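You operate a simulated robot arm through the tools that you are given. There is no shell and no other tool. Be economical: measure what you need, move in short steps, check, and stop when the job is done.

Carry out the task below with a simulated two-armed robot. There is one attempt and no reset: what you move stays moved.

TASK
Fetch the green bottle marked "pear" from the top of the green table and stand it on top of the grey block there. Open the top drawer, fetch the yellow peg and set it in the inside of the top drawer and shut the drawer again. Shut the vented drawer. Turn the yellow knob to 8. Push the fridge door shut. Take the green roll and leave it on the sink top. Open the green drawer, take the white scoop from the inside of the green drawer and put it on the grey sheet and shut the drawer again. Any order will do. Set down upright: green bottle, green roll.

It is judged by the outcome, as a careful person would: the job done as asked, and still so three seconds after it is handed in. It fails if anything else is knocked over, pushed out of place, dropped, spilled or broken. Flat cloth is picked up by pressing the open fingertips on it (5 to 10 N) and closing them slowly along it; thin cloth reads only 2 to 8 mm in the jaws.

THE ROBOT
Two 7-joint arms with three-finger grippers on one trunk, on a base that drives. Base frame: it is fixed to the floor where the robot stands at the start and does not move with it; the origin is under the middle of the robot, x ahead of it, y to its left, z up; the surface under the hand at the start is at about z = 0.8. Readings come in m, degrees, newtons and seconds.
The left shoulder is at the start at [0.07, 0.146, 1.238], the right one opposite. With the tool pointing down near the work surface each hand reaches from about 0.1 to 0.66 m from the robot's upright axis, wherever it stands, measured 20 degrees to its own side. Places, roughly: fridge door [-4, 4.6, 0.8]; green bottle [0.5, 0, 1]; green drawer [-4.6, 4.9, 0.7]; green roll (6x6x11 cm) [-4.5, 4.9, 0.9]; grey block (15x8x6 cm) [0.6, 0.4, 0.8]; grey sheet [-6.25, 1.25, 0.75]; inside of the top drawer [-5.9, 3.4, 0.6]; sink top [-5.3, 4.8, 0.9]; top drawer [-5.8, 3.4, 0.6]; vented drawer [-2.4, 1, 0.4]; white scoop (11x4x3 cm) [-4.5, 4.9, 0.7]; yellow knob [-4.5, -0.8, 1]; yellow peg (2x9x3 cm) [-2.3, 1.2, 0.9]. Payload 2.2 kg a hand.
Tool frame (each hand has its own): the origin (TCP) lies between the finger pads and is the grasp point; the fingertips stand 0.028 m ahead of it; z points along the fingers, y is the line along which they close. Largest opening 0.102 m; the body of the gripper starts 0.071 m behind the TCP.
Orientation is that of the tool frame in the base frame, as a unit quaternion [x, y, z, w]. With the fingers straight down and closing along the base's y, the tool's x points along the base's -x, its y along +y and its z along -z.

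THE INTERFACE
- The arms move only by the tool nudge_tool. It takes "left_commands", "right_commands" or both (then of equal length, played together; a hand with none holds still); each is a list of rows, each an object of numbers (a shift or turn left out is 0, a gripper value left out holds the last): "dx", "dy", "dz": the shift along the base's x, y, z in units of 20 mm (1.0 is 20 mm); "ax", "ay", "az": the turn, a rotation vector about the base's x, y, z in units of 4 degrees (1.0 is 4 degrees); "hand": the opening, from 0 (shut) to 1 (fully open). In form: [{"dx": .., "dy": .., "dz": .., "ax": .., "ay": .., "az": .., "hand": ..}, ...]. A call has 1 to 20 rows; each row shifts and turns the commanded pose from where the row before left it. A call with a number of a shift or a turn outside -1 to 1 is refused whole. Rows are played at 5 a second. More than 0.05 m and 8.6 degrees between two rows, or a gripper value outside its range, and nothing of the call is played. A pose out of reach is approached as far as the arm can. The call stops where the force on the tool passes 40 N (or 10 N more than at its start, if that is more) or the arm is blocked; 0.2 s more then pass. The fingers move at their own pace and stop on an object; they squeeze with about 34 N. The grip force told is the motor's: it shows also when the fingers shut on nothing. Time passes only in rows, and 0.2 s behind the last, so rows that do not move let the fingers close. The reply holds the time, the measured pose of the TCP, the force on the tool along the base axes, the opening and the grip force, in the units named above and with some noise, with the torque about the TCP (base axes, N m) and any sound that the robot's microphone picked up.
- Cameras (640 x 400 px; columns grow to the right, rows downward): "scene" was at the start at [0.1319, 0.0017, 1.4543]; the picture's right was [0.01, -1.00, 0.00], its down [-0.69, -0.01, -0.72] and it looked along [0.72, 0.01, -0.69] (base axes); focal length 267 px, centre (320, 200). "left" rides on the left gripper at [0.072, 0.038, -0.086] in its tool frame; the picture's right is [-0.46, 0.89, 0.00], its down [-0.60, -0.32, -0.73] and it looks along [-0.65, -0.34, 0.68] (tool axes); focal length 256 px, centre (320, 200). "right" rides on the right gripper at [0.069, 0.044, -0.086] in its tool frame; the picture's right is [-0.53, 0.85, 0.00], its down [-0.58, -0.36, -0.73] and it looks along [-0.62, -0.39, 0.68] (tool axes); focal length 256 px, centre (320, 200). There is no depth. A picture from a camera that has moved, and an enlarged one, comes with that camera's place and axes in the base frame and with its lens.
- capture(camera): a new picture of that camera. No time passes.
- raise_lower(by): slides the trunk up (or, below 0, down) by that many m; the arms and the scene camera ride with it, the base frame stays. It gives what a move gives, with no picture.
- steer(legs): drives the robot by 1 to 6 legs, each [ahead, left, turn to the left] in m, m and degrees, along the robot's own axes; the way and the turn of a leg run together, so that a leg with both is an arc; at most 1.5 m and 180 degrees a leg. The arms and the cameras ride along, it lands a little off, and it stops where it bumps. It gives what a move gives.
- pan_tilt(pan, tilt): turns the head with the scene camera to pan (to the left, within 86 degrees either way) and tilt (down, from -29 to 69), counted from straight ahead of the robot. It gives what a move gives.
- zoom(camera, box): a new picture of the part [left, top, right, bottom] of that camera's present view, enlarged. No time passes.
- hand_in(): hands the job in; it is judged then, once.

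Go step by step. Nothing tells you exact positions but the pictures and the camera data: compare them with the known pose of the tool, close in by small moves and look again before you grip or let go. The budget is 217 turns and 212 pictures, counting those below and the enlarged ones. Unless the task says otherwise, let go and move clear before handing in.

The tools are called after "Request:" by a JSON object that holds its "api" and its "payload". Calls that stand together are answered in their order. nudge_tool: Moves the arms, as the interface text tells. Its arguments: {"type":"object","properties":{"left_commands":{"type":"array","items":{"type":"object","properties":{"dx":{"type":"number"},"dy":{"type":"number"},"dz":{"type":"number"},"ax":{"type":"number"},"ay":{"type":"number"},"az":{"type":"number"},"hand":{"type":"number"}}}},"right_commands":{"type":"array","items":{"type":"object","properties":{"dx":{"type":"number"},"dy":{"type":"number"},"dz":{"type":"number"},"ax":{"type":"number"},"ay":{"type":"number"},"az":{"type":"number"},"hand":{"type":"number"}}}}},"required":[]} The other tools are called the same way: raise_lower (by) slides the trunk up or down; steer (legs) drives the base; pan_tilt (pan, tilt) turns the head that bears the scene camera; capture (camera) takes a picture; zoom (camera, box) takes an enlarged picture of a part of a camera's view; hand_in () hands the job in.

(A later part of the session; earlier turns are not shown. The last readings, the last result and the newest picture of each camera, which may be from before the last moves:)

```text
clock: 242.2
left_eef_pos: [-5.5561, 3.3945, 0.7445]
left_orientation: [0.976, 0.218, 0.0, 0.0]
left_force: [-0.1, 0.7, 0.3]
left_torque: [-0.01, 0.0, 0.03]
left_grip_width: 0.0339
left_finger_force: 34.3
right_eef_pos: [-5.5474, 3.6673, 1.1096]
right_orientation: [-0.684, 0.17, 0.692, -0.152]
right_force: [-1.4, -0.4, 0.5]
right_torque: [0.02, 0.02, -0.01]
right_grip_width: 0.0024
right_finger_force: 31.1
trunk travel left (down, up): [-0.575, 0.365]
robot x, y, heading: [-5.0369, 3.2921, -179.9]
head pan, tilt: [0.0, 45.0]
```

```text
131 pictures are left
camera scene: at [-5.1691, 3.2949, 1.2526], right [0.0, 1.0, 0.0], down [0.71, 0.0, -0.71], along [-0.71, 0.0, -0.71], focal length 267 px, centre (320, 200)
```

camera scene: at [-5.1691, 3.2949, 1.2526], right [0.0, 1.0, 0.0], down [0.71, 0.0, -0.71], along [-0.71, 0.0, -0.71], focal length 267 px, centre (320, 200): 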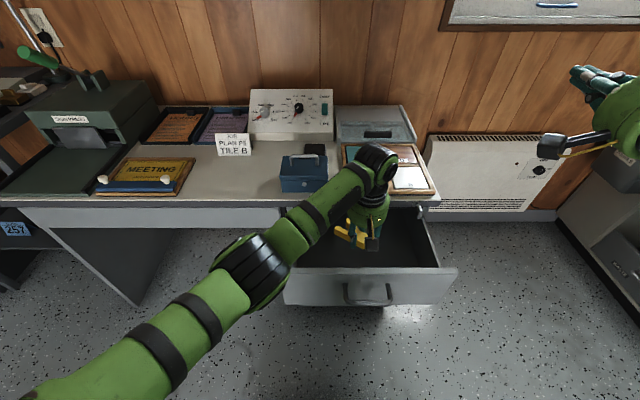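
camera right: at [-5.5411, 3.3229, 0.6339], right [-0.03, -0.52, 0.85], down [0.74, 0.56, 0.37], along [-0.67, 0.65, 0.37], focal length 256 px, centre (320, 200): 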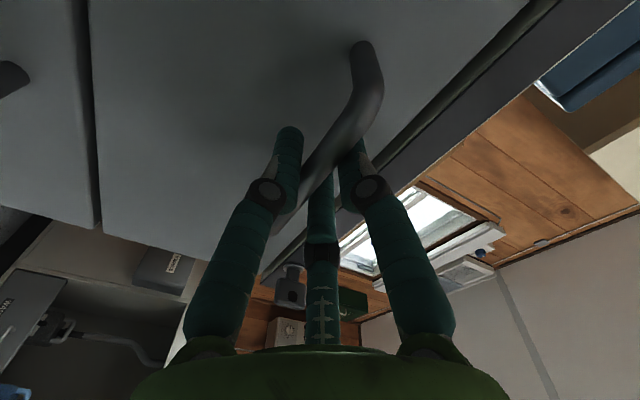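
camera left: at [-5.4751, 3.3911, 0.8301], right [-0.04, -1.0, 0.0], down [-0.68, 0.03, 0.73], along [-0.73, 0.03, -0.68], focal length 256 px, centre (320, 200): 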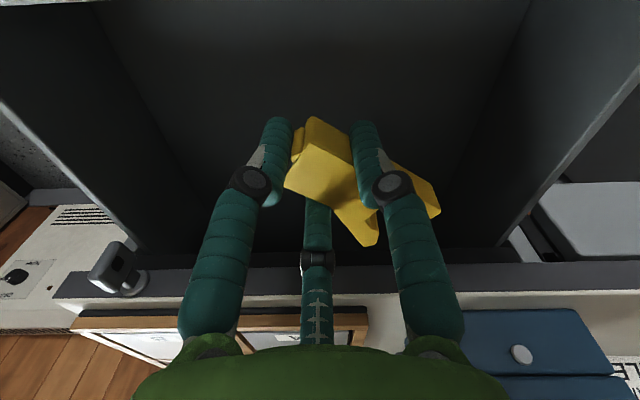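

Request:
{"api": "nudge_tool", "payload": {"left_commands": [{"dz": -0.8}, {"dz": -0.8}, {"dz": -0.6}, {"dz": -0.4}, {"dz": -0.4}, {"dz": -0.4}, {"dz": -0.4}]}}

Request:
{"api": "capture", "payload": {"camera": "left"}}

```text
clock: 243.8
left_eef_pos: [-5.5593, 3.3861, 0.6641]
left_orientation: [0.975, 0.223, -0.001, 0.003]
left_force: [0.4, 0.5, -0.4]
left_torque: [0.02, -0.02, 0.0]
left_grip_width: 0.0335
left_finger_force: 33.5
right_eef_pos: [-5.5474, 3.6666, 1.109]
right_orientation: [-0.685, 0.17, 0.692, -0.152]
right_force: [-0.7, -0.8, -0.2]
right_torque: [-0.02, 0.0, -0.04]
right_grip_width: 0.0021
right_finger_force: 31.8
trunk travel left (down, up): [-0.575, 0.365]
robot x, y, heading: [-5.0418, 3.2965, -180.0]
head pan, tilt: [0.0, 45.0]
```

```text
130 pictures are left
camera left: at [-5.4788, 3.3842, 0.7513], right [-0.03, -1.0, 0.01], down [-0.68, 0.03, 0.73], along [-0.73, 0.02, -0.68], focal length 256 px, centre (320, 200)
```

left: 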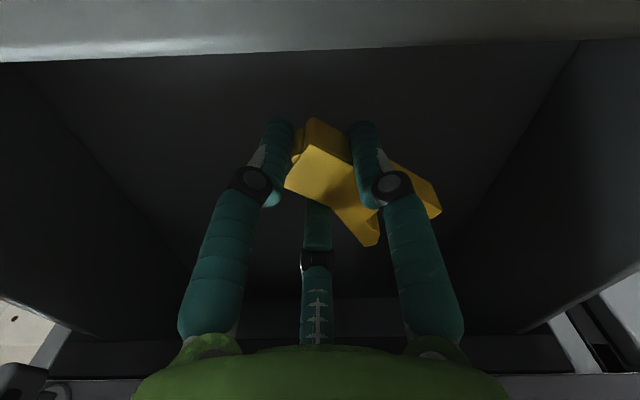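

Request:
{"api": "nudge_tool", "payload": {"left_commands": [{"dx": -0.3}, {"dz": -0.4}, {"dz": -0.4}, {"dz": -0.4}, {"dz": -0.4}, {}]}}

Request:
{"api": "capture", "payload": {"camera": "left"}}

```text
clock: 245.2
left_eef_pos: [-5.5625, 3.3947, 0.6453]
left_orientation: [0.976, 0.218, 0.001, -0.001]
left_force: [0.0, -0.1, -0.3]
left_torque: [0.04, -0.02, 0.01]
left_grip_width: 0.0333
left_finger_force: 34.4
left hand out of reach, approached as far as the arm can: row 5
right_eef_pos: [-5.547, 3.6667, 1.1096]
right_orientation: [-0.684, 0.17, 0.693, -0.152]
right_force: [-0.3, 0.1, 0.4]
right_torque: [0.0, -0.05, 0.03]
right_grip_width: 0.0019
right_finger_force: 31.5
trunk travel left (down, up): [-0.575, 0.365]
robot x, y, heading: [-5.0379, 3.2899, -180.0]
head pan, tilt: [0.0, 45.0]
```

```text
129 pictures are left
camera left: at [-5.4813, 3.3907, 0.7309], right [-0.04, -1.0, 0.0], down [-0.68, 0.03, 0.73], along [-0.73, 0.03, -0.68], focal length 256 px, centre (320, 200)
```

left: 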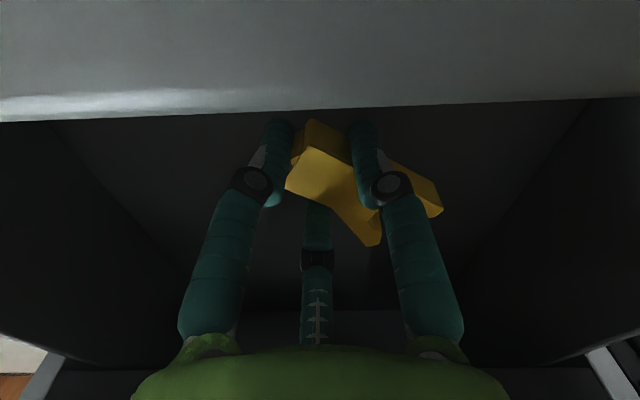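

The wrist camera sits right above the front rim. I'll shift 2.5 cm inward, then lower gently with the trunk.

Request:
{"api": "nudge_tool", "payload": {"left_commands": [{"dz": 0.3}, {"dx": -0.6}, {"dx": -0.6}, {}]}}

Request:
{"api": "raise_lower", "payload": {"by": -0.02}}

Request:
{"api": "capture", "payload": {"camera": "left"}}

Request:
{"api": "zoom", "payload": {"camera": "scene", "box": [270, 130, 470, 310]}}

```text
clock: 246.2
left_eef_pos: [-5.5616, 3.3938, 0.6506]
left_orientation: [0.976, 0.218, 0.001, 0.0]
left_force: [0.3, -0.3, -0.5]
left_torque: [0.01, 0.0, 0.01]
left_grip_width: 0.0326
left_finger_force: 34.5
left hand out of reach, approached as far as the arm can: row 2, 3
right_eef_pos: [-5.5478, 3.6656, 1.1088]
right_orientation: [-0.684, 0.169, 0.693, -0.152]
right_force: [0.1, 0.1, 0.0]
right_torque: [0.01, 0.0, 0.05]
right_grip_width: 0.002
right_finger_force: 31.7
trunk travel left (down, up): [-0.575, 0.365]
robot x, y, heading: [-5.0367, 3.2952, -180.0]
head pan, tilt: [0.0, 45.0]
```

```text
clock: 247.0
left_eef_pos: [-5.565, 3.3952, 0.6379]
left_orientation: [0.976, 0.217, -0.001, -0.003]
left_force: [0.0, -7.2, 21.6]
left_torque: [0.2, -1.9, -0.69]
left_grip_width: 0.0329
left_finger_force: 33.3
right_eef_pos: [-5.5479, 3.6652, 1.0902]
right_orientation: [-0.684, 0.169, 0.693, -0.152]
right_force: [-0.7, 0.9, 0.0]
right_torque: [0.01, -0.03, -0.03]
right_grip_width: 0.002
right_finger_force: 32.2
trunk travel left (down, up): [-0.556, 0.384]
robot x, y, heading: [-5.0363, 3.293, -180.0]
head pan, tilt: [0.0, 45.0]
stopped: the force on the tool passed its limit at 42 N (the readings are from after the stop); the commanded pose is now the measured one
```

```text
128 pictures are left
camera left: at [-5.4828, 3.3905, 0.7246], right [-0.05, -1.0, -0.01], down [-0.68, 0.03, 0.73], along [-0.73, 0.04, -0.68], focal length 256 px, centre (320, 200)
```

left: 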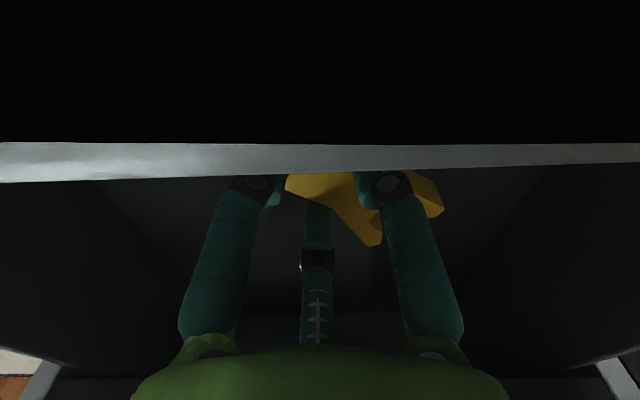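

```text
2.22 times, centred on (370, 220) of scene
camera zoom: at [-5.1685, 3.2935, 1.2332], right [0.0, 1.0, 0.0], down [0.71, 0.0, -0.71], along [-0.71, 0.0, -0.71], focal length 593 px, centre (209, 156)
```

zoom: 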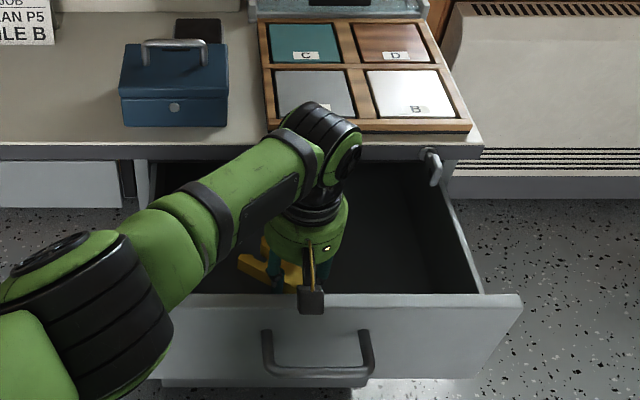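

The camera box touches the rim. I'll lift 2 cm, nudge the base forward 4 cm, and lower again.

Request:
{"api": "raise_lower", "payload": {"by": 0.025}}

Request:
{"api": "steer", "payload": {"legs": [[0.04, 0, 0]]}}

Request:
{"api": "raise_lower", "payload": {"by": -0.035}}

Request:
{"api": "capture", "payload": {"camera": "left"}}

Request:
{"api": "zoom", "payload": {"camera": "scene", "box": [270, 130, 470, 310]}}

```text
clock: 247.7
left_eef_pos: [-5.5623, 3.3957, 0.661]
left_orientation: [0.976, 0.217, 0.0, -0.002]
left_force: [-1.2, -0.4, -1.6]
left_torque: [0.02, -0.02, 0.0]
left_grip_width: 0.0325
left_finger_force: 34.2
right_eef_pos: [-5.5477, 3.666, 1.1154]
right_orientation: [-0.685, 0.169, 0.692, -0.153]
right_force: [-0.4, 0.7, -0.5]
right_torque: [-0.02, 0.0, 0.01]
right_grip_width: 0.0021
right_finger_force: 31.1
trunk travel left (down, up): [-0.581, 0.359]
robot x, y, heading: [-5.0401, 3.2936, -180.2]
head pan, tilt: [0.0, 45.0]
```

```text
clock: 248.6
left_eef_pos: [-5.6035, 3.3966, 0.6613]
left_orientation: [0.976, 0.217, 0.0, -0.004]
left_force: [0.0, 0.8, -0.8]
left_torque: [-0.01, 0.0, 0.04]
left_grip_width: 0.0323
left_finger_force: 34.1
right_eef_pos: [-5.5877, 3.6649, 1.1144]
right_orientation: [-0.684, 0.169, 0.693, -0.153]
right_force: [-0.1, 0.2, 0.0]
right_torque: [0.03, 0.0, -0.03]
right_grip_width: 0.002
right_finger_force: 31.4
trunk travel left (down, up): [-0.581, 0.359]
robot x, y, heading: [-5.0787, 3.2917, -180.0]
head pan, tilt: [0.0, 45.0]
```

```text
clock: 249.3
left_eef_pos: [-5.6032, 3.3965, 0.6268]
left_orientation: [0.976, 0.216, 0.0, -0.004]
left_force: [0.3, -0.2, -0.6]
left_torque: [-0.02, -0.03, -0.03]
left_grip_width: 0.0293
left_finger_force: 33.7
right_eef_pos: [-5.5867, 3.6665, 1.0809]
right_orientation: [-0.684, 0.169, 0.693, -0.151]
right_force: [-0.2, 0.1, 0.2]
right_torque: [-0.01, 0.0, 0.03]
right_grip_width: 0.0021
right_finger_force: 31.4
trunk travel left (down, up): [-0.546, 0.394]
robot x, y, heading: [-5.0796, 3.2945, -179.9]
head pan, tilt: [0.0, 45.0]
```

```text
126 pictures are left
camera left: at [-5.5214, 3.3919, 0.7124], right [-0.05, -1.0, -0.01], down [-0.68, 0.03, 0.73], along [-0.73, 0.04, -0.68], focal length 256 px, centre (320, 200)
```

left: 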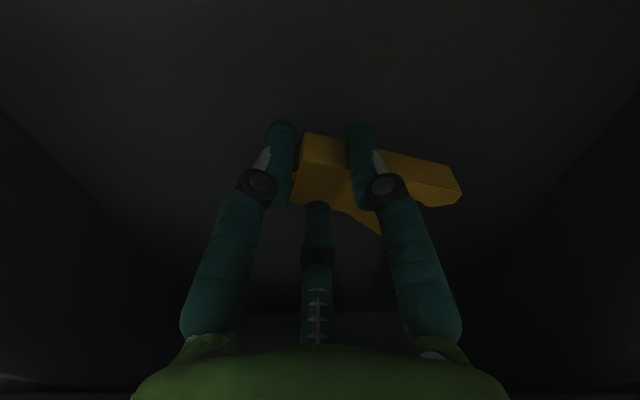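

```text
2.22 times, centred on (370, 220) of scene
camera zoom: at [-5.2082, 3.2945, 1.2232], right [0.0, 1.0, 0.0], down [0.71, 0.0, -0.71], along [-0.71, 0.0, -0.71], focal length 593 px, centre (209, 156)
```

zoom: 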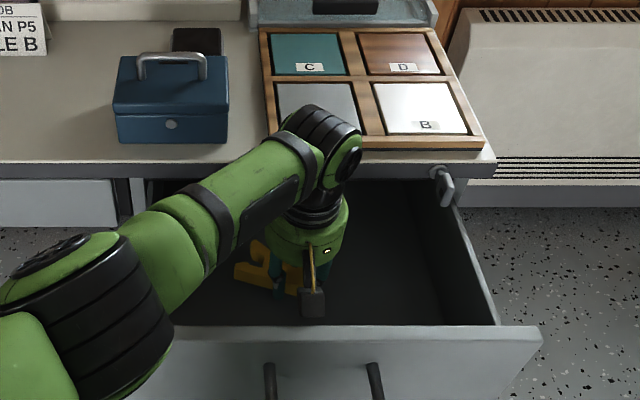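

The peg shifted in the grip, so it has likely touched the drawer floor. I'll lower a little more to confirm, then release.

Request:
{"api": "raise_lower", "payload": {"by": -0.015}}

Request:
{"api": "capture", "payload": {"camera": "left"}}

```text
clock: 250.0
left_eef_pos: [-5.6033, 3.3955, 0.6104]
left_orientation: [0.976, 0.216, 0.0, -0.003]
left_force: [0.1, -0.3, 0.0]
left_torque: [0.04, -0.01, -0.03]
left_grip_width: 0.0293
left_finger_force: 33.6
right_eef_pos: [-5.5876, 3.6664, 1.0646]
right_orientation: [-0.684, 0.17, 0.693, -0.152]
right_force: [-0.1, -0.1, 0.6]
right_torque: [-0.01, -0.02, 0.02]
right_grip_width: 0.0021
right_finger_force: 31.1
trunk travel left (down, up): [-0.531, 0.409]
robot x, y, heading: [-5.0736, 3.2964, -179.7]
head pan, tilt: [0.0, 45.0]
```

```text
124 pictures are left
camera left: at [-5.5217, 3.3919, 0.6972], right [-0.05, -1.0, -0.01], down [-0.68, 0.03, 0.73], along [-0.73, 0.04, -0.68], focal length 256 px, centre (320, 200)
```

left: 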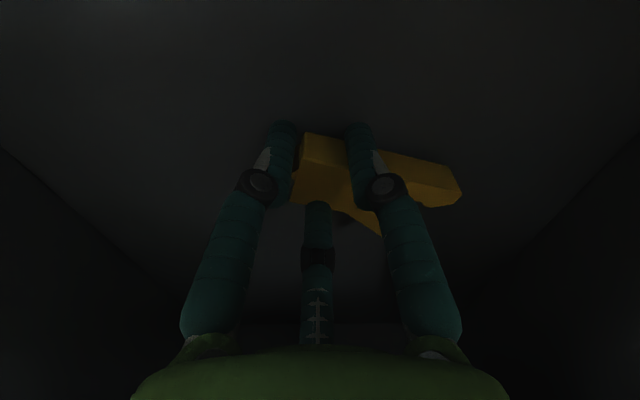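

Request:
{"api": "raise_lower", "payload": {"by": -0.012}}

Request:
{"api": "raise_lower", "payload": {"by": -0.012}}

```text
clock: 250.6
left_eef_pos: [-5.6036, 3.3972, 0.6018]
left_orientation: [0.976, 0.216, -0.004, -0.004]
left_force: [-1.7, -3.7, 27.9]
left_torque: [-0.81, -0.34, 0.23]
left_grip_width: 0.0289
left_finger_force: 33.9
right_eef_pos: [-5.585, 3.6657, 1.0561]
right_orientation: [-0.683, 0.17, 0.694, -0.153]
right_force: [0.0, -0.3, -0.2]
right_torque: [0.03, -0.01, 0.01]
right_grip_width: 0.0023
right_finger_force: 31.1
trunk travel left (down, up): [-0.519, 0.421]
robot x, y, heading: [-5.0772, 3.2946, -180.0]
head pan, tilt: [0.0, 45.0]
```

```text
clock: 250.9
left_eef_pos: [-5.6063, 3.3961, 0.6035]
left_orientation: [0.977, 0.215, -0.005, -0.005]
left_force: [0.3, -4.5, 15.4]
left_torque: [-0.5, -0.3, 0.04]
left_grip_width: 0.029
left_finger_force: 34.5
right_eef_pos: [-5.5867, 3.666, 1.0524]
right_orientation: [-0.684, 0.17, 0.693, -0.152]
right_force: [-0.3, 0.6, 0.4]
right_torque: [0.01, 0.02, 0.04]
right_grip_width: 0.0022
right_finger_force: 31.4
trunk travel left (down, up): [-0.517, 0.423]
robot x, y, heading: [-5.0743, 3.2923, -179.6]
head pan, tilt: [0.0, 45.0]
stopped: the force on the tool passed its limit at 46 N (the readings are from after the stop); the commanded pose is now the measured one
```

Floor contact is confirmed at 15 to 28 N. I'll release, rise with the trunk, and look.

Request:
{"api": "nudge_tool", "payload": {"left_commands": [{"hand": 0.45}, {"hand": 0.7}, {}]}}

Request:
{"api": "raise_lower", "payload": {"by": 0.25}}

Request:
{"api": "capture", "payload": {"camera": "left"}}

Request:
{"api": "capture", "payload": {"camera": "scene"}}

```text
clock: 251.7
left_eef_pos: [-5.6055, 3.3969, 0.6003]
left_orientation: [0.976, 0.217, -0.003, -0.003]
left_force: [-0.1, -0.2, 0.5]
left_torque: [0.02, -0.02, -0.01]
left_grip_width: 0.0715
left_finger_force: 0.1
right_eef_pos: [-5.5888, 3.6667, 1.0513]
right_orientation: [-0.684, 0.169, 0.693, -0.153]
right_force: [-0.3, 0.2, 0.5]
right_torque: [0.01, 0.03, 0.03]
right_grip_width: 0.0019
right_finger_force: 31.2
trunk travel left (down, up): [-0.517, 0.423]
robot x, y, heading: [-5.0824, 3.2947, -180.2]
head pan, tilt: [0.0, 45.0]
```

```text
clock: 254.3
left_eef_pos: [-5.605, 3.3964, 0.851]
left_orientation: [0.976, 0.217, -0.003, -0.004]
left_force: [-0.8, -0.6, 0.3]
left_torque: [0.01, -0.01, -0.02]
left_grip_width: 0.071
left_finger_force: 0.1
right_eef_pos: [-5.5872, 3.6664, 1.3007]
right_orientation: [-0.684, 0.169, 0.693, -0.153]
right_force: [-0.2, -0.6, -0.2]
right_torque: [0.0, 0.03, 0.0]
right_grip_width: 0.0019
right_finger_force: 31.4
trunk travel left (down, up): [-0.767, 0.173]
robot x, y, heading: [-5.077, 3.2921, -180.0]
head pan, tilt: [0.0, 45.0]
```

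```text
123 pictures are left
camera left: at [-5.5236, 3.3924, 0.9368], right [-0.05, -1.0, -0.01], down [-0.68, 0.03, 0.74], along [-0.74, 0.04, -0.68], focal length 256 px, centre (320, 200)
```

left: 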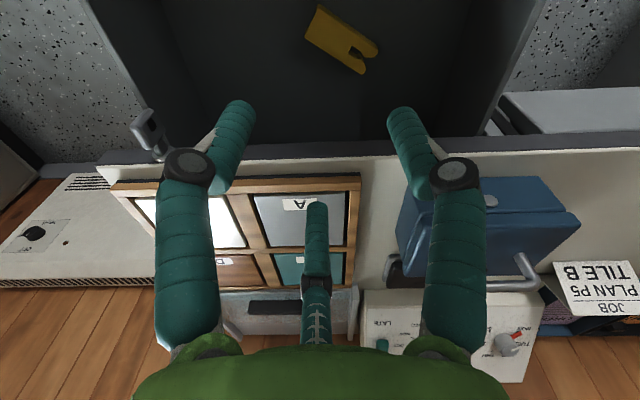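

```text
122 pictures are left
camera scene: at [-5.209, 3.2948, 1.4446], right [0.0, 1.0, 0.0], down [0.71, 0.0, -0.71], along [-0.71, 0.0, -0.71], focal length 267 px, centre (320, 200)
```

scene: 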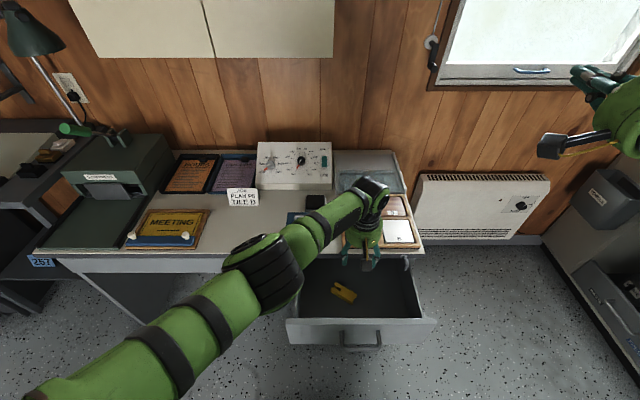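

The peg lies flat in the drawer. I'll pull the left hand up and back, back off, then lower the right hand to push the drawer shut.

Request:
{"api": "nudge_tool", "payload": {"left_commands": [{"dx": 0.6, "dz": 1, "dy": -0.4}, {"dx": 0.6, "dz": 1, "dy": -0.4}, {"dx": 0.6, "dz": 1, "dy": -0.4}, {"dx": 0.6, "dz": 1, "dy": -0.4}, {"dx": 0.6, "dz": 1, "dy": -0.4}, {"dx": 0.6, "dz": 1, "dy": -0.4}, {"dx": 0.6, "dz": 1, "dy": -0.4}, {"dx": 0.6, "dz": 1, "dy": -0.4}, {"dx": 0.6, "dz": 1, "dy": -0.8}, {"dx": 0.6, "dz": 1, "dy": -0.8}, {"dx": 0.6, "dz": 1, "dy": -0.8}, {"dx": 0.6, "dz": 1, "dy": -0.8}, {"dx": 0.6, "dz": 1, "dy": -0.8}, {"dx": 0.6, "dz": 1, "dy": -0.8}, {"dz": 1, "hand": 0.3}]}}

Request:
{"api": "steer", "payload": {"legs": [[-0.25, 0.05, 0]]}}

Request:
{"api": "raise_lower", "payload": {"by": -0.4}}

Request:
{"api": "raise_lower", "payload": {"by": -0.2}}

Request:
{"api": "nudge_tool", "payload": {"right_commands": [{"dy": -0.9, "dz": -0.2}, {"dy": -0.9, "dz": -0.2}, {"dy": -0.9, "dz": -0.2}, {"dy": -0.9, "dz": -0.2}, {"dy": -0.9, "dz": -0.2}, {"dy": -0.9, "dz": -0.2}, {"dy": -0.9, "dz": -0.2}, {"dy": -0.9, "dz": -0.2}, {"dy": -0.9, "dz": -0.2}, {"dy": -0.9, "dz": -0.2}, {"dy": -0.9, "dz": -0.2}, {"dy": -0.9, "dz": -0.2}]}}

Request:
{"api": "capture", "payload": {"camera": "scene"}}

```text
clock: 257.5
left_eef_pos: [-5.4373, 3.2378, 1.1518]
left_orientation: [0.976, 0.216, -0.003, -0.004]
left_force: [-0.2, 1.0, 0.4]
left_torque: [-0.06, 0.0, -0.04]
left_grip_width: 0.0304
left_finger_force: 0.1
right_eef_pos: [-5.5873, 3.6662, 1.3012]
right_orientation: [-0.684, 0.169, 0.693, -0.153]
right_force: [0.1, 0.1, -0.7]
right_torque: [0.0, -0.01, 0.03]
right_grip_width: 0.0021
right_finger_force: 31.4
trunk travel left (down, up): [-0.767, 0.173]
robot x, y, heading: [-5.0767, 3.2922, -180.0]
head pan, tilt: [0.0, 45.0]
```

```text
clock: 259.3
left_eef_pos: [-5.192, 3.1903, 1.1507]
left_orientation: [0.977, 0.213, -0.003, -0.004]
left_force: [-1.2, 0.0, 1.3]
left_torque: [0.01, -0.06, 0.02]
left_grip_width: 0.0305
left_finger_force: 0.1
right_eef_pos: [-5.3384, 3.6188, 1.3001]
right_orientation: [-0.684, 0.171, 0.693, -0.15]
right_force: [-0.3, 0.0, -0.6]
right_torque: [-0.03, -0.01, 0.02]
right_grip_width: 0.0022
right_finger_force: 31.4
trunk travel left (down, up): [-0.767, 0.173]
robot x, y, heading: [-4.8319, 3.2453, 179.8]
head pan, tilt: [0.0, 45.0]
```

```text
clock: 263.1
left_eef_pos: [-5.1905, 3.1893, 0.7524]
left_orientation: [0.977, 0.213, -0.003, -0.003]
left_force: [0.4, 0.1, 0.6]
left_torque: [0.0, -0.03, 0.02]
left_grip_width: 0.0307
left_finger_force: 0.1
right_eef_pos: [-5.3365, 3.6199, 0.9022]
right_orientation: [-0.684, 0.172, 0.693, -0.15]
right_force: [-0.8, -0.3, 0.3]
right_torque: [-0.01, 0.0, 0.01]
right_grip_width: 0.0022
right_finger_force: 31.6
trunk travel left (down, up): [-0.367, 0.573]
robot x, y, heading: [-4.8295, 3.2414, 180.0]
head pan, tilt: [0.0, 45.0]
```

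```text
clock: 265.3
left_eef_pos: [-5.1905, 3.1898, 0.5525]
left_orientation: [0.977, 0.214, -0.002, -0.003]
left_force: [0.3, 0.0, 0.0]
left_torque: [0.01, 0.03, -0.02]
left_grip_width: 0.0307
left_finger_force: 0.1
right_eef_pos: [-5.3373, 3.62, 0.7023]
right_orientation: [-0.684, 0.172, 0.693, -0.149]
right_force: [0.4, 0.9, -0.5]
right_torque: [0.0, 0.01, -0.02]
right_grip_width: 0.0021
right_finger_force: 30.9
trunk travel left (down, up): [-0.167, 0.773]
robot x, y, heading: [-4.8296, 3.2435, 179.5]
head pan, tilt: [0.0, 45.0]
```

```text
clock: 267.9
left_eef_pos: [-5.1914, 3.188, 0.551]
left_orientation: [0.977, 0.213, -0.003, -0.004]
left_force: [0.3, 0.4, -0.4]
left_torque: [0.0, -0.01, 0.0]
left_grip_width: 0.0306
left_finger_force: 0.0
right_eef_pos: [-5.3361, 3.5138, 0.6789]
right_orientation: [-0.683, 0.167, 0.694, -0.151]
right_force: [0.7, 0.2, -0.1]
right_torque: [0.0, -0.02, 0.02]
right_grip_width: 0.0021
right_finger_force: 31.5
right hand out of reach, approached as far as the arm can: row 6, 7, 8, 9, 10, 11, 12
trunk travel left (down, up): [-0.167, 0.773]
robot x, y, heading: [-4.8303, 3.2443, 179.5]
head pan, tilt: [0.0, 45.0]
```

```text
121 pictures are left
camera scene: at [-4.9611, 3.2455, 0.8446], right [0.01, 1.0, 0.0], down [0.71, 0.0, -0.71], along [-0.71, 0.0, -0.71], focal length 267 px, centre (320, 200)
```

scene: 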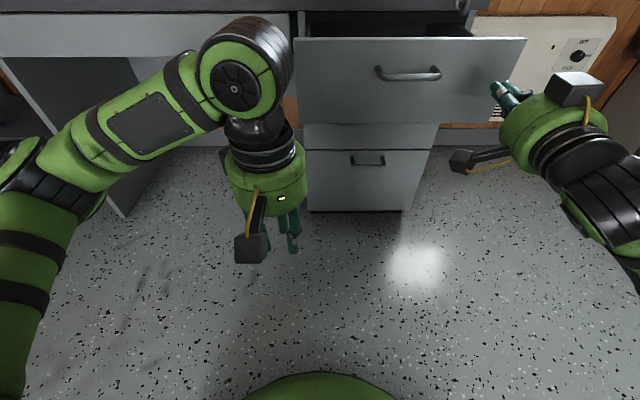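

Request:
{"api": "steer", "payload": {"legs": [[0, 0.1, 0.5]]}}

Request:
{"api": "nudge_tool", "payload": {"right_commands": [{"dx": -0.5, "dz": -0.8}, {"dx": -0.3, "dz": -0.8}, {"dz": -0.6}, {"dx": -0.8}, {"dx": -0.8}, {"dx": -0.8}]}}

Request:
{"api": "capture", "payload": {"camera": "scene"}}

Request:
{"api": "capture", "payload": {"camera": "right"}}

```text
clock: 269.1
left_eef_pos: [-5.1912, 3.0865, 0.5514]
left_orientation: [0.976, 0.217, -0.002, -0.004]
left_force: [0.9, -0.8, -0.3]
left_torque: [-0.03, 0.04, 0.04]
left_grip_width: 0.0304
left_finger_force: 0.1
right_eef_pos: [-5.3391, 3.4092, 0.679]
right_orientation: [-0.684, 0.163, 0.694, -0.155]
right_force: [0.2, -0.1, -0.1]
right_torque: [0.01, 0.01, 0.0]
right_grip_width: 0.0022
right_finger_force: 31.2
trunk travel left (down, up): [-0.167, 0.773]
robot x, y, heading: [-4.8288, 3.1415, -179.9]
head pan, tilt: [0.0, 45.0]
```

```text
clock: 270.5
left_eef_pos: [-5.1908, 3.0858, 0.5519]
left_orientation: [0.976, 0.217, -0.003, -0.004]
left_force: [0.3, 0.4, 0.4]
left_torque: [-0.04, 0.02, -0.04]
left_grip_width: 0.0308
left_finger_force: 0.0
right_eef_pos: [-5.3624, 3.4195, 0.6741]
right_orientation: [-0.685, 0.164, 0.693, -0.156]
right_force: [0.3, -0.2, 0.8]
right_torque: [0.05, -0.01, -0.01]
right_grip_width: 0.0021
right_finger_force: 31.0
right hand out of reach, approached as far as the arm can: row 1, 2, 3, 4, 5, 6
trunk travel left (down, up): [-0.167, 0.773]
robot x, y, heading: [-4.8268, 3.1416, -179.9]
head pan, tilt: [0.0, 45.0]
```

```text
120 pictures are left
camera scene: at [-4.9611, 3.1439, 0.8447], right [0.0, 1.0, 0.0], down [0.71, 0.0, -0.71], along [-0.71, 0.0, -0.71], focal length 267 px, centre (320, 200)
```

scene: 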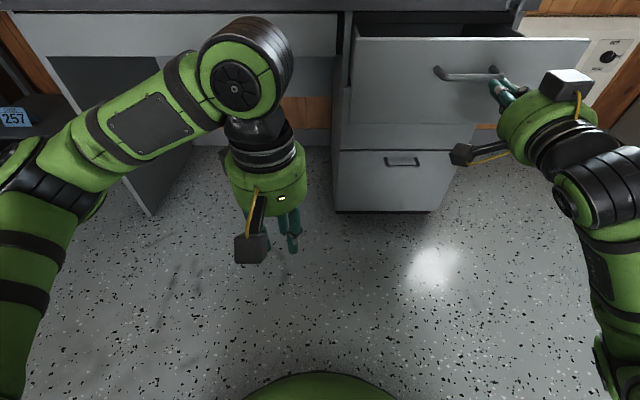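

```text
119 pictures are left
camera right: at [-5.2768, 3.3487, 0.6295], right [0.0, -0.52, 0.85], down [0.74, 0.57, 0.35], along [-0.67, 0.63, 0.39], focal length 256 px, centre (320, 200)
```

right: 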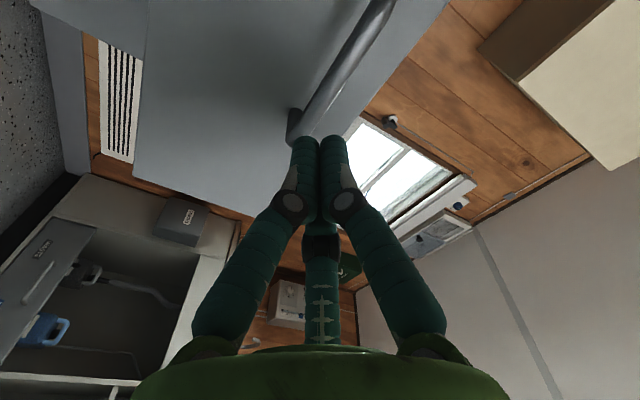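

Request:
{"api": "raise_lower", "payload": {"by": -0.045}}

Request:
{"api": "steer", "payload": {"legs": [[0.15, 0, 0]]}}

Request:
{"api": "capture", "payload": {"camera": "scene"}}

```text
clock: 271.3
left_eef_pos: [-5.1902, 3.0852, 0.507]
left_orientation: [0.976, 0.218, -0.003, -0.004]
left_force: [0.1, -0.4, -0.4]
left_torque: [-0.03, -0.01, 0.01]
left_grip_width: 0.0306
left_finger_force: 0.0
right_eef_pos: [-5.3628, 3.4199, 0.628]
right_orientation: [-0.685, 0.163, 0.692, -0.157]
right_force: [0.2, 0.1, 0.0]
right_torque: [-0.01, -0.01, -0.01]
right_grip_width: 0.0021
right_finger_force: 30.8
trunk travel left (down, up): [-0.122, 0.818]
robot x, y, heading: [-4.8239, 3.1477, -179.6]
head pan, tilt: [0.0, 45.0]
```

```text
clock: 272.7
left_eef_pos: [-5.34, 3.0867, 0.5064]
left_orientation: [0.976, 0.216, -0.003, -0.003]
left_force: [-0.2, 0.0, -1.1]
left_torque: [0.02, 0.05, 0.03]
left_grip_width: 0.0304
left_finger_force: 0.0
right_eef_pos: [-5.5115, 3.4226, 0.6295]
right_orientation: [-0.685, 0.165, 0.693, -0.155]
right_force: [0.3, -0.5, 0.3]
right_torque: [-0.01, -0.01, 0.02]
right_grip_width: 0.0019
right_finger_force: 32.1
trunk travel left (down, up): [-0.122, 0.818]
robot x, y, heading: [-4.9817, 3.1454, -180.2]
head pan, tilt: [0.0, 45.0]
```

```text
118 pictures are left
camera scene: at [-5.1102, 3.144, 0.7996], right [0.0, 1.0, 0.0], down [0.71, 0.0, -0.71], along [-0.71, 0.0, -0.71], focal length 267 px, centre (320, 200)
```

scene: 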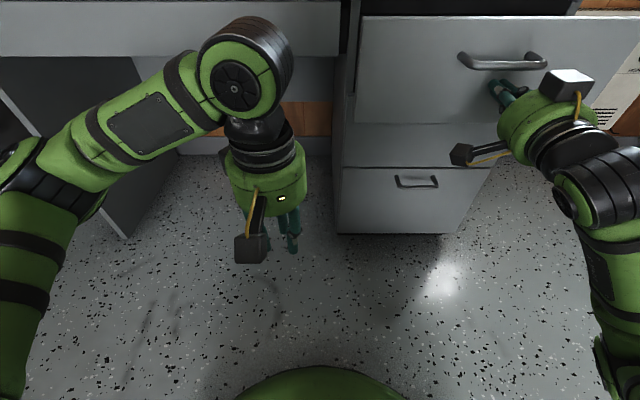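

The drawer is moving in. I'll continue with the arm until it stops.

Request:
{"api": "nudge_tool", "payload": {"right_commands": [{"dx": -0.7}, {"dx": -0.7}, {"dx": -0.7}, {"dx": -0.7}, {"dx": -0.7}, {"dx": -0.7}, {"dx": -0.7}, {"dx": -0.7}, {"dx": -0.7}, {"dx": -0.7}, {"dx": -0.7}]}}

Request:
{"api": "capture", "payload": {"camera": "scene"}}

```text
clock: 275.1
left_eef_pos: [-5.3398, 3.086, 0.5063]
left_orientation: [0.976, 0.216, -0.003, -0.004]
left_force: [-0.1, -0.4, 0.1]
left_torque: [-0.01, 0.0, -0.03]
left_grip_width: 0.0305
left_finger_force: 0.0
right_eef_pos: [-5.5311, 3.4283, 0.622]
right_orientation: [-0.686, 0.165, 0.691, -0.155]
right_force: [-0.1, 0.0, -0.6]
right_torque: [0.01, -0.04, 0.03]
right_grip_width: 0.002
right_finger_force: 31.6
right hand out of reach, approached as far as the arm can: row 1, 2, 3, 4, 5, 6, 7, 8, 9, 10, 11
trunk travel left (down, up): [-0.122, 0.818]
robot x, y, heading: [-4.9794, 3.1414, -179.7]
head pan, tilt: [0.0, 45.0]
```

```text
117 pictures are left
camera scene: at [-5.1102, 3.144, 0.7996], right [0.0, 1.0, 0.0], down [0.71, 0.0, -0.71], along [-0.71, 0.0, -0.71], focal length 267 px, centre (320, 200)
```

scene: 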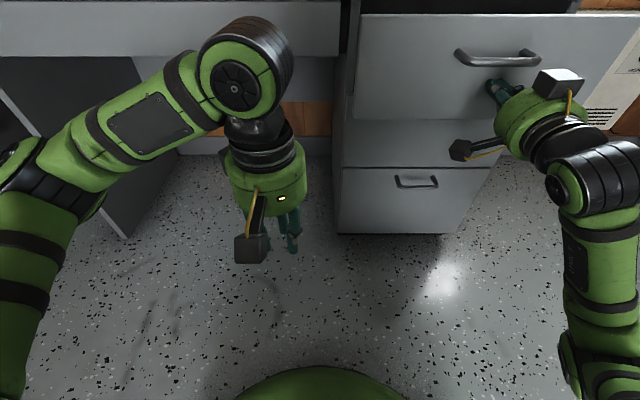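

Request:
{"api": "steer", "payload": {"legs": [[0.1, 0, 0]]}}

Request:
{"api": "capture", "payload": {"camera": "scene"}}

```text
clock: 276.2
left_eef_pos: [-5.4384, 3.0876, 0.5063]
left_orientation: [0.977, 0.215, -0.002, -0.004]
left_force: [0.7, 0.1, 0.5]
left_torque: [0.03, -0.01, 0.01]
left_grip_width: 0.0304
left_finger_force: 0.1
right_eef_pos: [-5.6305, 3.4287, 0.6214]
right_orientation: [-0.686, 0.165, 0.691, -0.154]
right_force: [0.3, -1.0, 0.0]
right_torque: [0.03, 0.02, 0.01]
right_grip_width: 0.0022
right_finger_force: 31.0
trunk travel left (down, up): [-0.122, 0.818]
robot x, y, heading: [-5.0784, 3.1417, 179.8]
head pan, tilt: [0.0, 45.0]
```

```text
116 pictures are left
camera scene: at [-5.2094, 3.1443, 0.7996], right [0.0, 1.0, 0.0], down [0.71, 0.0, -0.71], along [-0.71, 0.0, -0.71], focal length 267 px, centre (320, 200)
```

scene: 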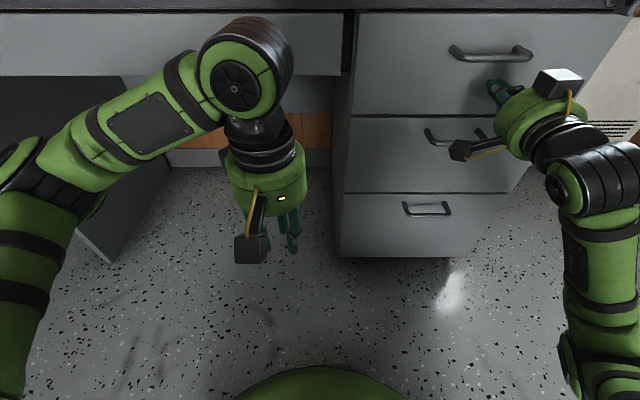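

Request:
{"api": "steer", "payload": {"legs": [[0.03, 0, 0]]}}

Request:
{"api": "zoom", "payload": {"camera": "scene", "box": [320, 0, 640, 200]}}

```text
clock: 277.1
left_eef_pos: [-5.4604, 3.0877, 0.5061]
left_orientation: [0.977, 0.214, -0.003, -0.003]
left_force: [-0.1, -0.2, 0.1]
left_torque: [-0.01, 0.01, -0.01]
left_grip_width: 0.0306
left_finger_force: 0.0
right_eef_pos: [-5.6465, 3.4294, 0.622]
right_orientation: [-0.686, 0.166, 0.691, -0.154]
right_force: [3.8, 1.0, -0.5]
right_torque: [-0.02, 0.01, 0.02]
right_grip_width: 0.0022
right_finger_force: 31.1
trunk travel left (down, up): [-0.122, 0.818]
robot x, y, heading: [-5.1027, 3.1426, 179.9]
head pan, tilt: [0.0, 45.0]
stopped in leg 1: the force on the tool passed its limit at 96 N (the readings are from after the stop); the commanded pose is now the measured one
```

```text
2.00 times, centred on (480, 100) of scene
camera zoom: at [-5.2313, 3.1446, 0.7997], right [0.0, 1.0, 0.0], down [0.71, 0.0, -0.71], along [-0.71, 0.0, -0.71], focal length 534 px, centre (0, 400)
```

zoom: 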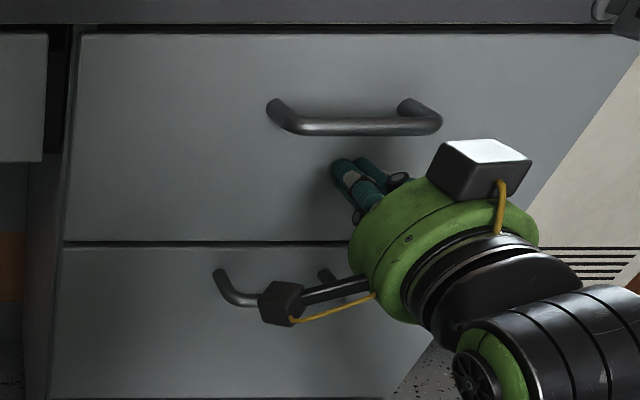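

The top drawer is shut against a hard stop. I'll back off, raise the trunk, and turn north towards the sink, green cabinet and fridge.

Request:
{"api": "steer", "payload": {"legs": [[-0.45, 0, 0]]}}

Request:
{"api": "raise_lower", "payload": {"by": 0.4}}

Request:
{"api": "raise_lower", "payload": {"by": 0.25}}

Request:
{"api": "steer", "payload": {"legs": [[0, 0, -90]]}}

Request:
{"api": "pan_tilt", "payload": {"pan": 0, "tilt": 25}}

Request:
{"api": "capture", "payload": {"camera": "scene"}}

```text
clock: 279.9
left_eef_pos: [-5.0112, 3.0876, 0.506]
left_orientation: [0.978, 0.21, -0.003, -0.004]
left_force: [-0.1, 0.2, -0.5]
left_torque: [0.01, 0.02, 0.02]
left_grip_width: 0.0305
left_finger_force: 0.0
right_eef_pos: [-5.1935, 3.4328, 0.6216]
right_orientation: [-0.686, 0.167, 0.692, -0.15]
right_force: [-0.1, 0.0, 0.1]
right_torque: [0.01, 0.0, 0.01]
right_grip_width: 0.0022
right_finger_force: 31.3
trunk travel left (down, up): [-0.122, 0.818]
robot x, y, heading: [-4.6506, 3.1424, 179.1]
head pan, tilt: [0.0, 45.0]
```

```text
clock: 283.7
left_eef_pos: [-5.0095, 3.0896, 0.9076]
left_orientation: [0.978, 0.209, -0.002, -0.003]
left_force: [0.2, -0.6, 0.4]
left_torque: [0.03, 0.0, 0.02]
left_grip_width: 0.0306
left_finger_force: 0.1
right_eef_pos: [-5.194, 3.4314, 1.0214]
right_orientation: [-0.686, 0.168, 0.692, -0.15]
right_force: [0.0, 0.4, 0.1]
right_torque: [-0.02, 0.0, -0.01]
right_grip_width: 0.002
right_finger_force: 31.4
trunk travel left (down, up): [-0.522, 0.418]
robot x, y, heading: [-4.6483, 3.1379, 179.0]
head pan, tilt: [0.0, 45.0]
```

```text
clock: 286.3
left_eef_pos: [-5.0099, 3.0873, 1.1558]
left_orientation: [0.978, 0.21, -0.002, -0.004]
left_force: [0.3, 1.0, -0.4]
left_torque: [-0.02, -0.01, 0.0]
left_grip_width: 0.0307
left_finger_force: 0.0
right_eef_pos: [-5.1941, 3.4311, 1.2718]
right_orientation: [-0.686, 0.169, 0.692, -0.15]
right_force: [0.2, 0.1, 0.4]
right_torque: [0.01, 0.02, 0.01]
right_grip_width: 0.002
right_finger_force: 31.8
trunk travel left (down, up): [-0.772, 0.168]
robot x, y, heading: [-4.6488, 3.136, 179.2]
head pan, tilt: [0.0, 45.0]
```

```text
clock: 290.5
left_eef_pos: [-4.707, 3.5005, 1.1552]
left_orientation: [0.844, -0.537, 0.0, -0.004]
left_force: [0.6, -0.5, 0.7]
left_torque: [0.0, -0.04, -0.01]
left_grip_width: 0.0306
left_finger_force: 0.0
right_eef_pos: [-4.3671, 3.6905, 1.2715]
right_orientation: [-0.372, 0.6, 0.598, 0.378]
right_force: [-0.7, 0.2, 0.8]
right_torque: [0.0, 0.0, -0.01]
right_grip_width: 0.002
right_finger_force: 31.2
trunk travel left (down, up): [-0.772, 0.168]
robot x, y, heading: [-4.6509, 3.1427, 90.2]
head pan, tilt: [0.0, 45.0]
```

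```text
clock: 291.3
left_eef_pos: [-4.7051, 3.5001, 1.1554]
left_orientation: [0.844, -0.536, 0.001, -0.004]
left_force: [-0.9, 0.6, -0.3]
left_torque: [-0.01, 0.0, -0.01]
left_grip_width: 0.0308
left_finger_force: 0.1
right_eef_pos: [-4.3663, 3.6899, 1.2712]
right_orientation: [-0.372, 0.6, 0.599, 0.378]
right_force: [-0.3, 0.5, -0.9]
right_torque: [-0.02, -0.03, 0.01]
right_grip_width: 0.0022
right_finger_force: 30.8
trunk travel left (down, up): [-0.772, 0.168]
robot x, y, heading: [-4.6477, 3.1424, 90.2]
head pan, tilt: [0.0, 25.0]
```

```text
114 pictures are left
camera scene: at [-4.6495, 3.2826, 1.4801], right [1.0, 0.0, 0.0], down [0.0, -0.42, -0.91], along [0.0, 0.91, -0.42], focal length 267 px, centre (320, 200)
```

scene: 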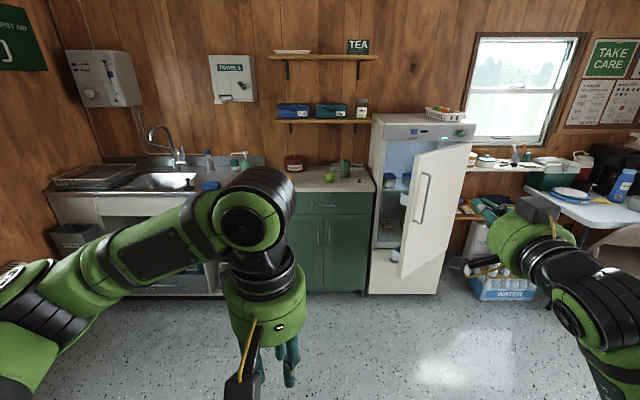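

The fridge door stands open about 36° with its free edge near (-4.21, 4.52), hinged on the right. I'll line up the forward-pointing right hand with the door at x ≈ -4.03 and approach.

Request:
{"api": "nudge_tool", "payload": {"left_commands": [{"dz": 1}, {"dz": 1}, {"dz": 1}, {"dz": 1}, {"dz": 1}, {"dz": 1}, {"dz": 1}, {"dz": 1}]}}

Request:
{"api": "raise_lower", "payload": {"by": -0.3}}

Request:
{"api": "steer", "payload": {"legs": [[0.65, -0.34, 0]]}}

Request:
{"api": "capture", "payload": {"camera": "scene"}}

Request:
{"api": "capture", "payload": {"camera": "right"}}

```text
clock: 293.1
left_eef_pos: [-4.7051, 3.5023, 1.3149]
left_orientation: [0.843, -0.537, 0.001, -0.004]
left_force: [-0.1, 0.0, 0.0]
left_torque: [0.02, 0.02, 0.0]
left_grip_width: 0.0305
left_finger_force: 0.0
right_eef_pos: [-4.3666, 3.6883, 1.2728]
right_orientation: [-0.371, 0.601, 0.599, 0.378]
right_force: [0.2, 0.2, 1.3]
right_torque: [-0.02, -0.01, -0.01]
right_grip_width: 0.0018
right_finger_force: 31.2
trunk travel left (down, up): [-0.772, 0.168]
robot x, y, heading: [-4.6462, 3.1409, 90.4]
head pan, tilt: [0.0, 25.0]
```

```text
clock: 296.1
left_eef_pos: [-4.7063, 3.5018, 1.0148]
left_orientation: [0.844, -0.537, 0.001, -0.005]
left_force: [0.9, -0.4, 0.4]
left_torque: [-0.02, -0.03, 0.0]
left_grip_width: 0.0306
left_finger_force: 0.0
right_eef_pos: [-4.366, 3.6899, 0.9716]
right_orientation: [-0.371, 0.601, 0.599, 0.378]
right_force: [0.6, 0.2, 0.3]
right_torque: [0.02, 0.04, -0.01]
right_grip_width: 0.0023
right_finger_force: 31.4
trunk travel left (down, up): [-0.472, 0.468]
robot x, y, heading: [-4.6498, 3.1388, 90.2]
head pan, tilt: [0.0, 25.0]
```

```text
clock: 300.1
left_eef_pos: [-4.364, 4.1586, 1.015]
left_orientation: [0.843, -0.538, 0.0, -0.005]
left_force: [-0.5, -0.5, -0.3]
left_torque: [-0.01, 0.01, -0.02]
left_grip_width: 0.0305
left_finger_force: 0.1
right_eef_pos: [-4.0235, 4.3449, 0.9714]
right_orientation: [-0.369, 0.602, 0.598, 0.379]
right_force: [0.2, -0.6, 0.0]
right_torque: [0.0, 0.02, 0.0]
right_grip_width: 0.0019
right_finger_force: 31.9
trunk travel left (down, up): [-0.472, 0.468]
robot x, y, heading: [-4.3116, 3.8, 89.8]
head pan, tilt: [0.0, 25.0]
```

```text
113 pictures are left
camera scene: at [-4.3093, 3.9401, 1.1802], right [1.0, 0.0, 0.0], down [0.0, -0.42, -0.91], along [0.0, 0.91, -0.42], focal length 267 px, centre (320, 200)
```

scene: 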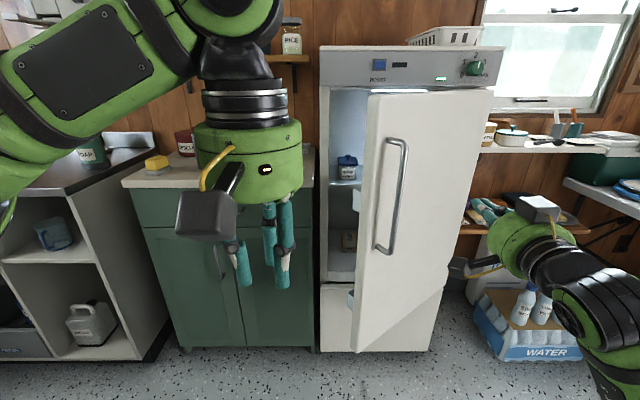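

```text
112 pictures are left
camera right: at [-4.0931, 4.2604, 0.9281], right [-0.53, 0.01, 0.85], down [0.57, -0.74, 0.36], along [0.63, 0.67, 0.39], focal length 256 px, centre (320, 200)
```

right: 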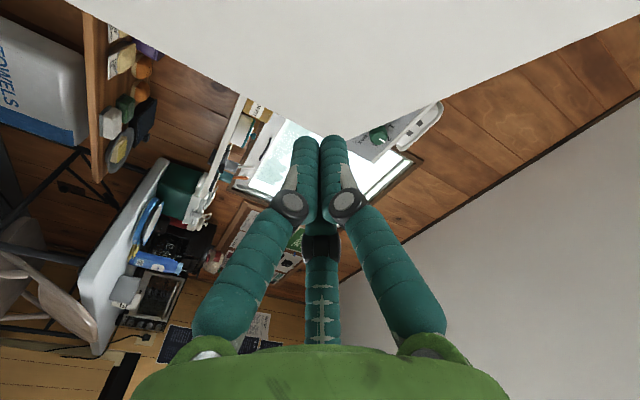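

Fridge door geometry is confirmed: hinge near (-3.77, 4.80), free edge near (-4.21, 4.44). I'll drive forward to push it shut.

Request:
{"api": "steer", "payload": {"legs": [[0.33, 0, 0]]}}

Request:
{"api": "capture", "payload": {"camera": "scene"}}

```text
clock: 302.3
left_eef_pos: [-4.3618, 4.4904, 1.0158]
left_orientation: [0.842, -0.54, 0.001, -0.004]
left_force: [-0.3, -0.2, 0.9]
left_torque: [-0.04, -0.04, -0.02]
left_grip_width: 0.0307
left_finger_force: 0.0
right_eef_pos: [-4.0214, 4.676, 0.9718]
right_orientation: [-0.369, 0.602, 0.597, 0.381]
right_force: [-0.4, -0.2, -0.5]
right_torque: [0.01, 0.01, 0.01]
right_grip_width: 0.0024
right_finger_force: 31.2
trunk travel left (down, up): [-0.472, 0.468]
robot x, y, heading: [-4.3052, 4.1255, 89.8]
head pan, tilt: [0.0, 25.0]
```

```text
111 pictures are left
camera scene: at [-4.3079, 4.2709, 1.1802], right [1.0, 0.0, 0.0], down [0.0, -0.42, -0.91], along [0.0, 0.91, -0.42], focal length 267 px, centre (320, 200)
```

scene: 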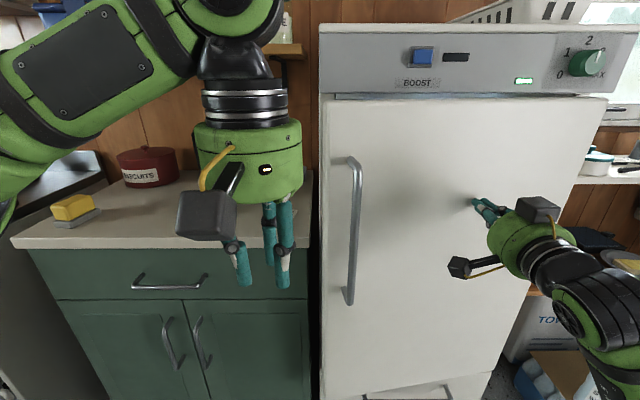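

Almost shut. I'll push the last bit gently.

Request:
{"api": "nudge_tool", "payload": {"right_commands": [{"dy": 0.5}, {"dy": 0.5}, {"dy": 0.5}, {"dy": 0.5}, {"dy": 0.5}, {"dy": 0.5}]}}

Request:
{"api": "capture", "payload": {"camera": "scene"}}

```text
clock: 303.7
left_eef_pos: [-4.3621, 4.4902, 1.0152]
left_orientation: [0.842, -0.539, 0.0, -0.005]
left_force: [0.1, 0.3, 0.2]
left_torque: [0.03, -0.03, -0.02]
left_grip_width: 0.0306
left_finger_force: 0.0
right_eef_pos: [-4.0122, 4.7036, 0.9611]
right_orientation: [-0.37, 0.603, 0.596, 0.379]
right_force: [-0.9, -0.2, -0.6]
right_torque: [-0.01, -0.01, -0.05]
right_grip_width: 0.0021
right_finger_force: 31.7
right hand out of reach, approached as far as the arm can: row 2, 3, 4, 5, 6
trunk travel left (down, up): [-0.472, 0.468]
robot x, y, heading: [-4.308, 4.1289, 89.8]
head pan, tilt: [0.0, 25.0]
```

```text
110 pictures are left
camera scene: at [-4.3081, 4.2706, 1.1802], right [1.0, 0.0, 0.0], down [0.0, -0.42, -0.91], along [0.0, 0.91, -0.42], focal length 267 px, centre (320, 200)
```

scene: 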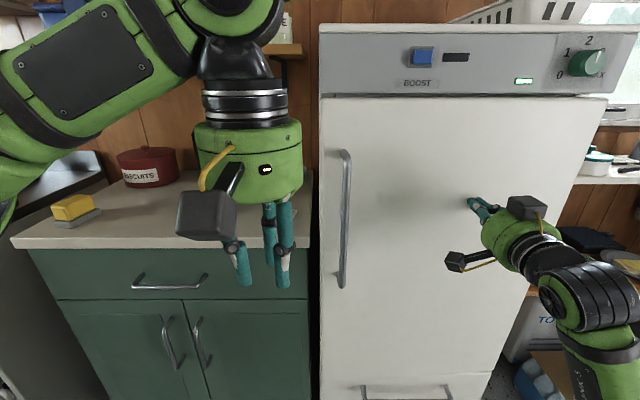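

Request:
{"api": "steer", "payload": {"legs": [[0.05, 0, 0]]}}

Request:
{"api": "capture", "payload": {"camera": "scene"}}

```text
clock: 304.6
left_eef_pos: [-4.3606, 4.5103, 1.0171]
left_orientation: [0.841, -0.541, -0.002, -0.006]
left_force: [0.2, -0.6, -0.5]
left_torque: [0.03, -0.01, 0.04]
left_grip_width: 0.0306
left_finger_force: 0.0
right_eef_pos: [-4.0135, 4.7159, 0.9642]
right_orientation: [-0.37, 0.601, 0.598, 0.379]
right_force: [-0.9, -22.7, -0.8]
right_torque: [0.09, 0.13, 0.32]
right_grip_width: 0.006
right_finger_force: 31.6
trunk travel left (down, up): [-0.472, 0.468]
robot x, y, heading: [-4.3113, 4.1497, 89.4]
head pan, tilt: [0.0, 25.0]
stopped in leg 1: the force on the tool passed its limit at 231 N (the readings are from after the stop); the commanded pose is now the measured one
```

```text
109 pictures are left
camera scene: at [-4.3072, 4.2883, 1.1809], right [1.0, -0.01, 0.0], down [0.0, -0.42, -0.91], along [0.01, 0.91, -0.42], focal length 267 px, centre (320, 200)
```

scene: 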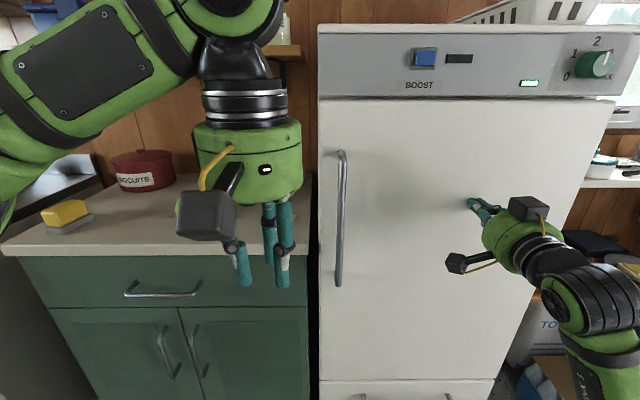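

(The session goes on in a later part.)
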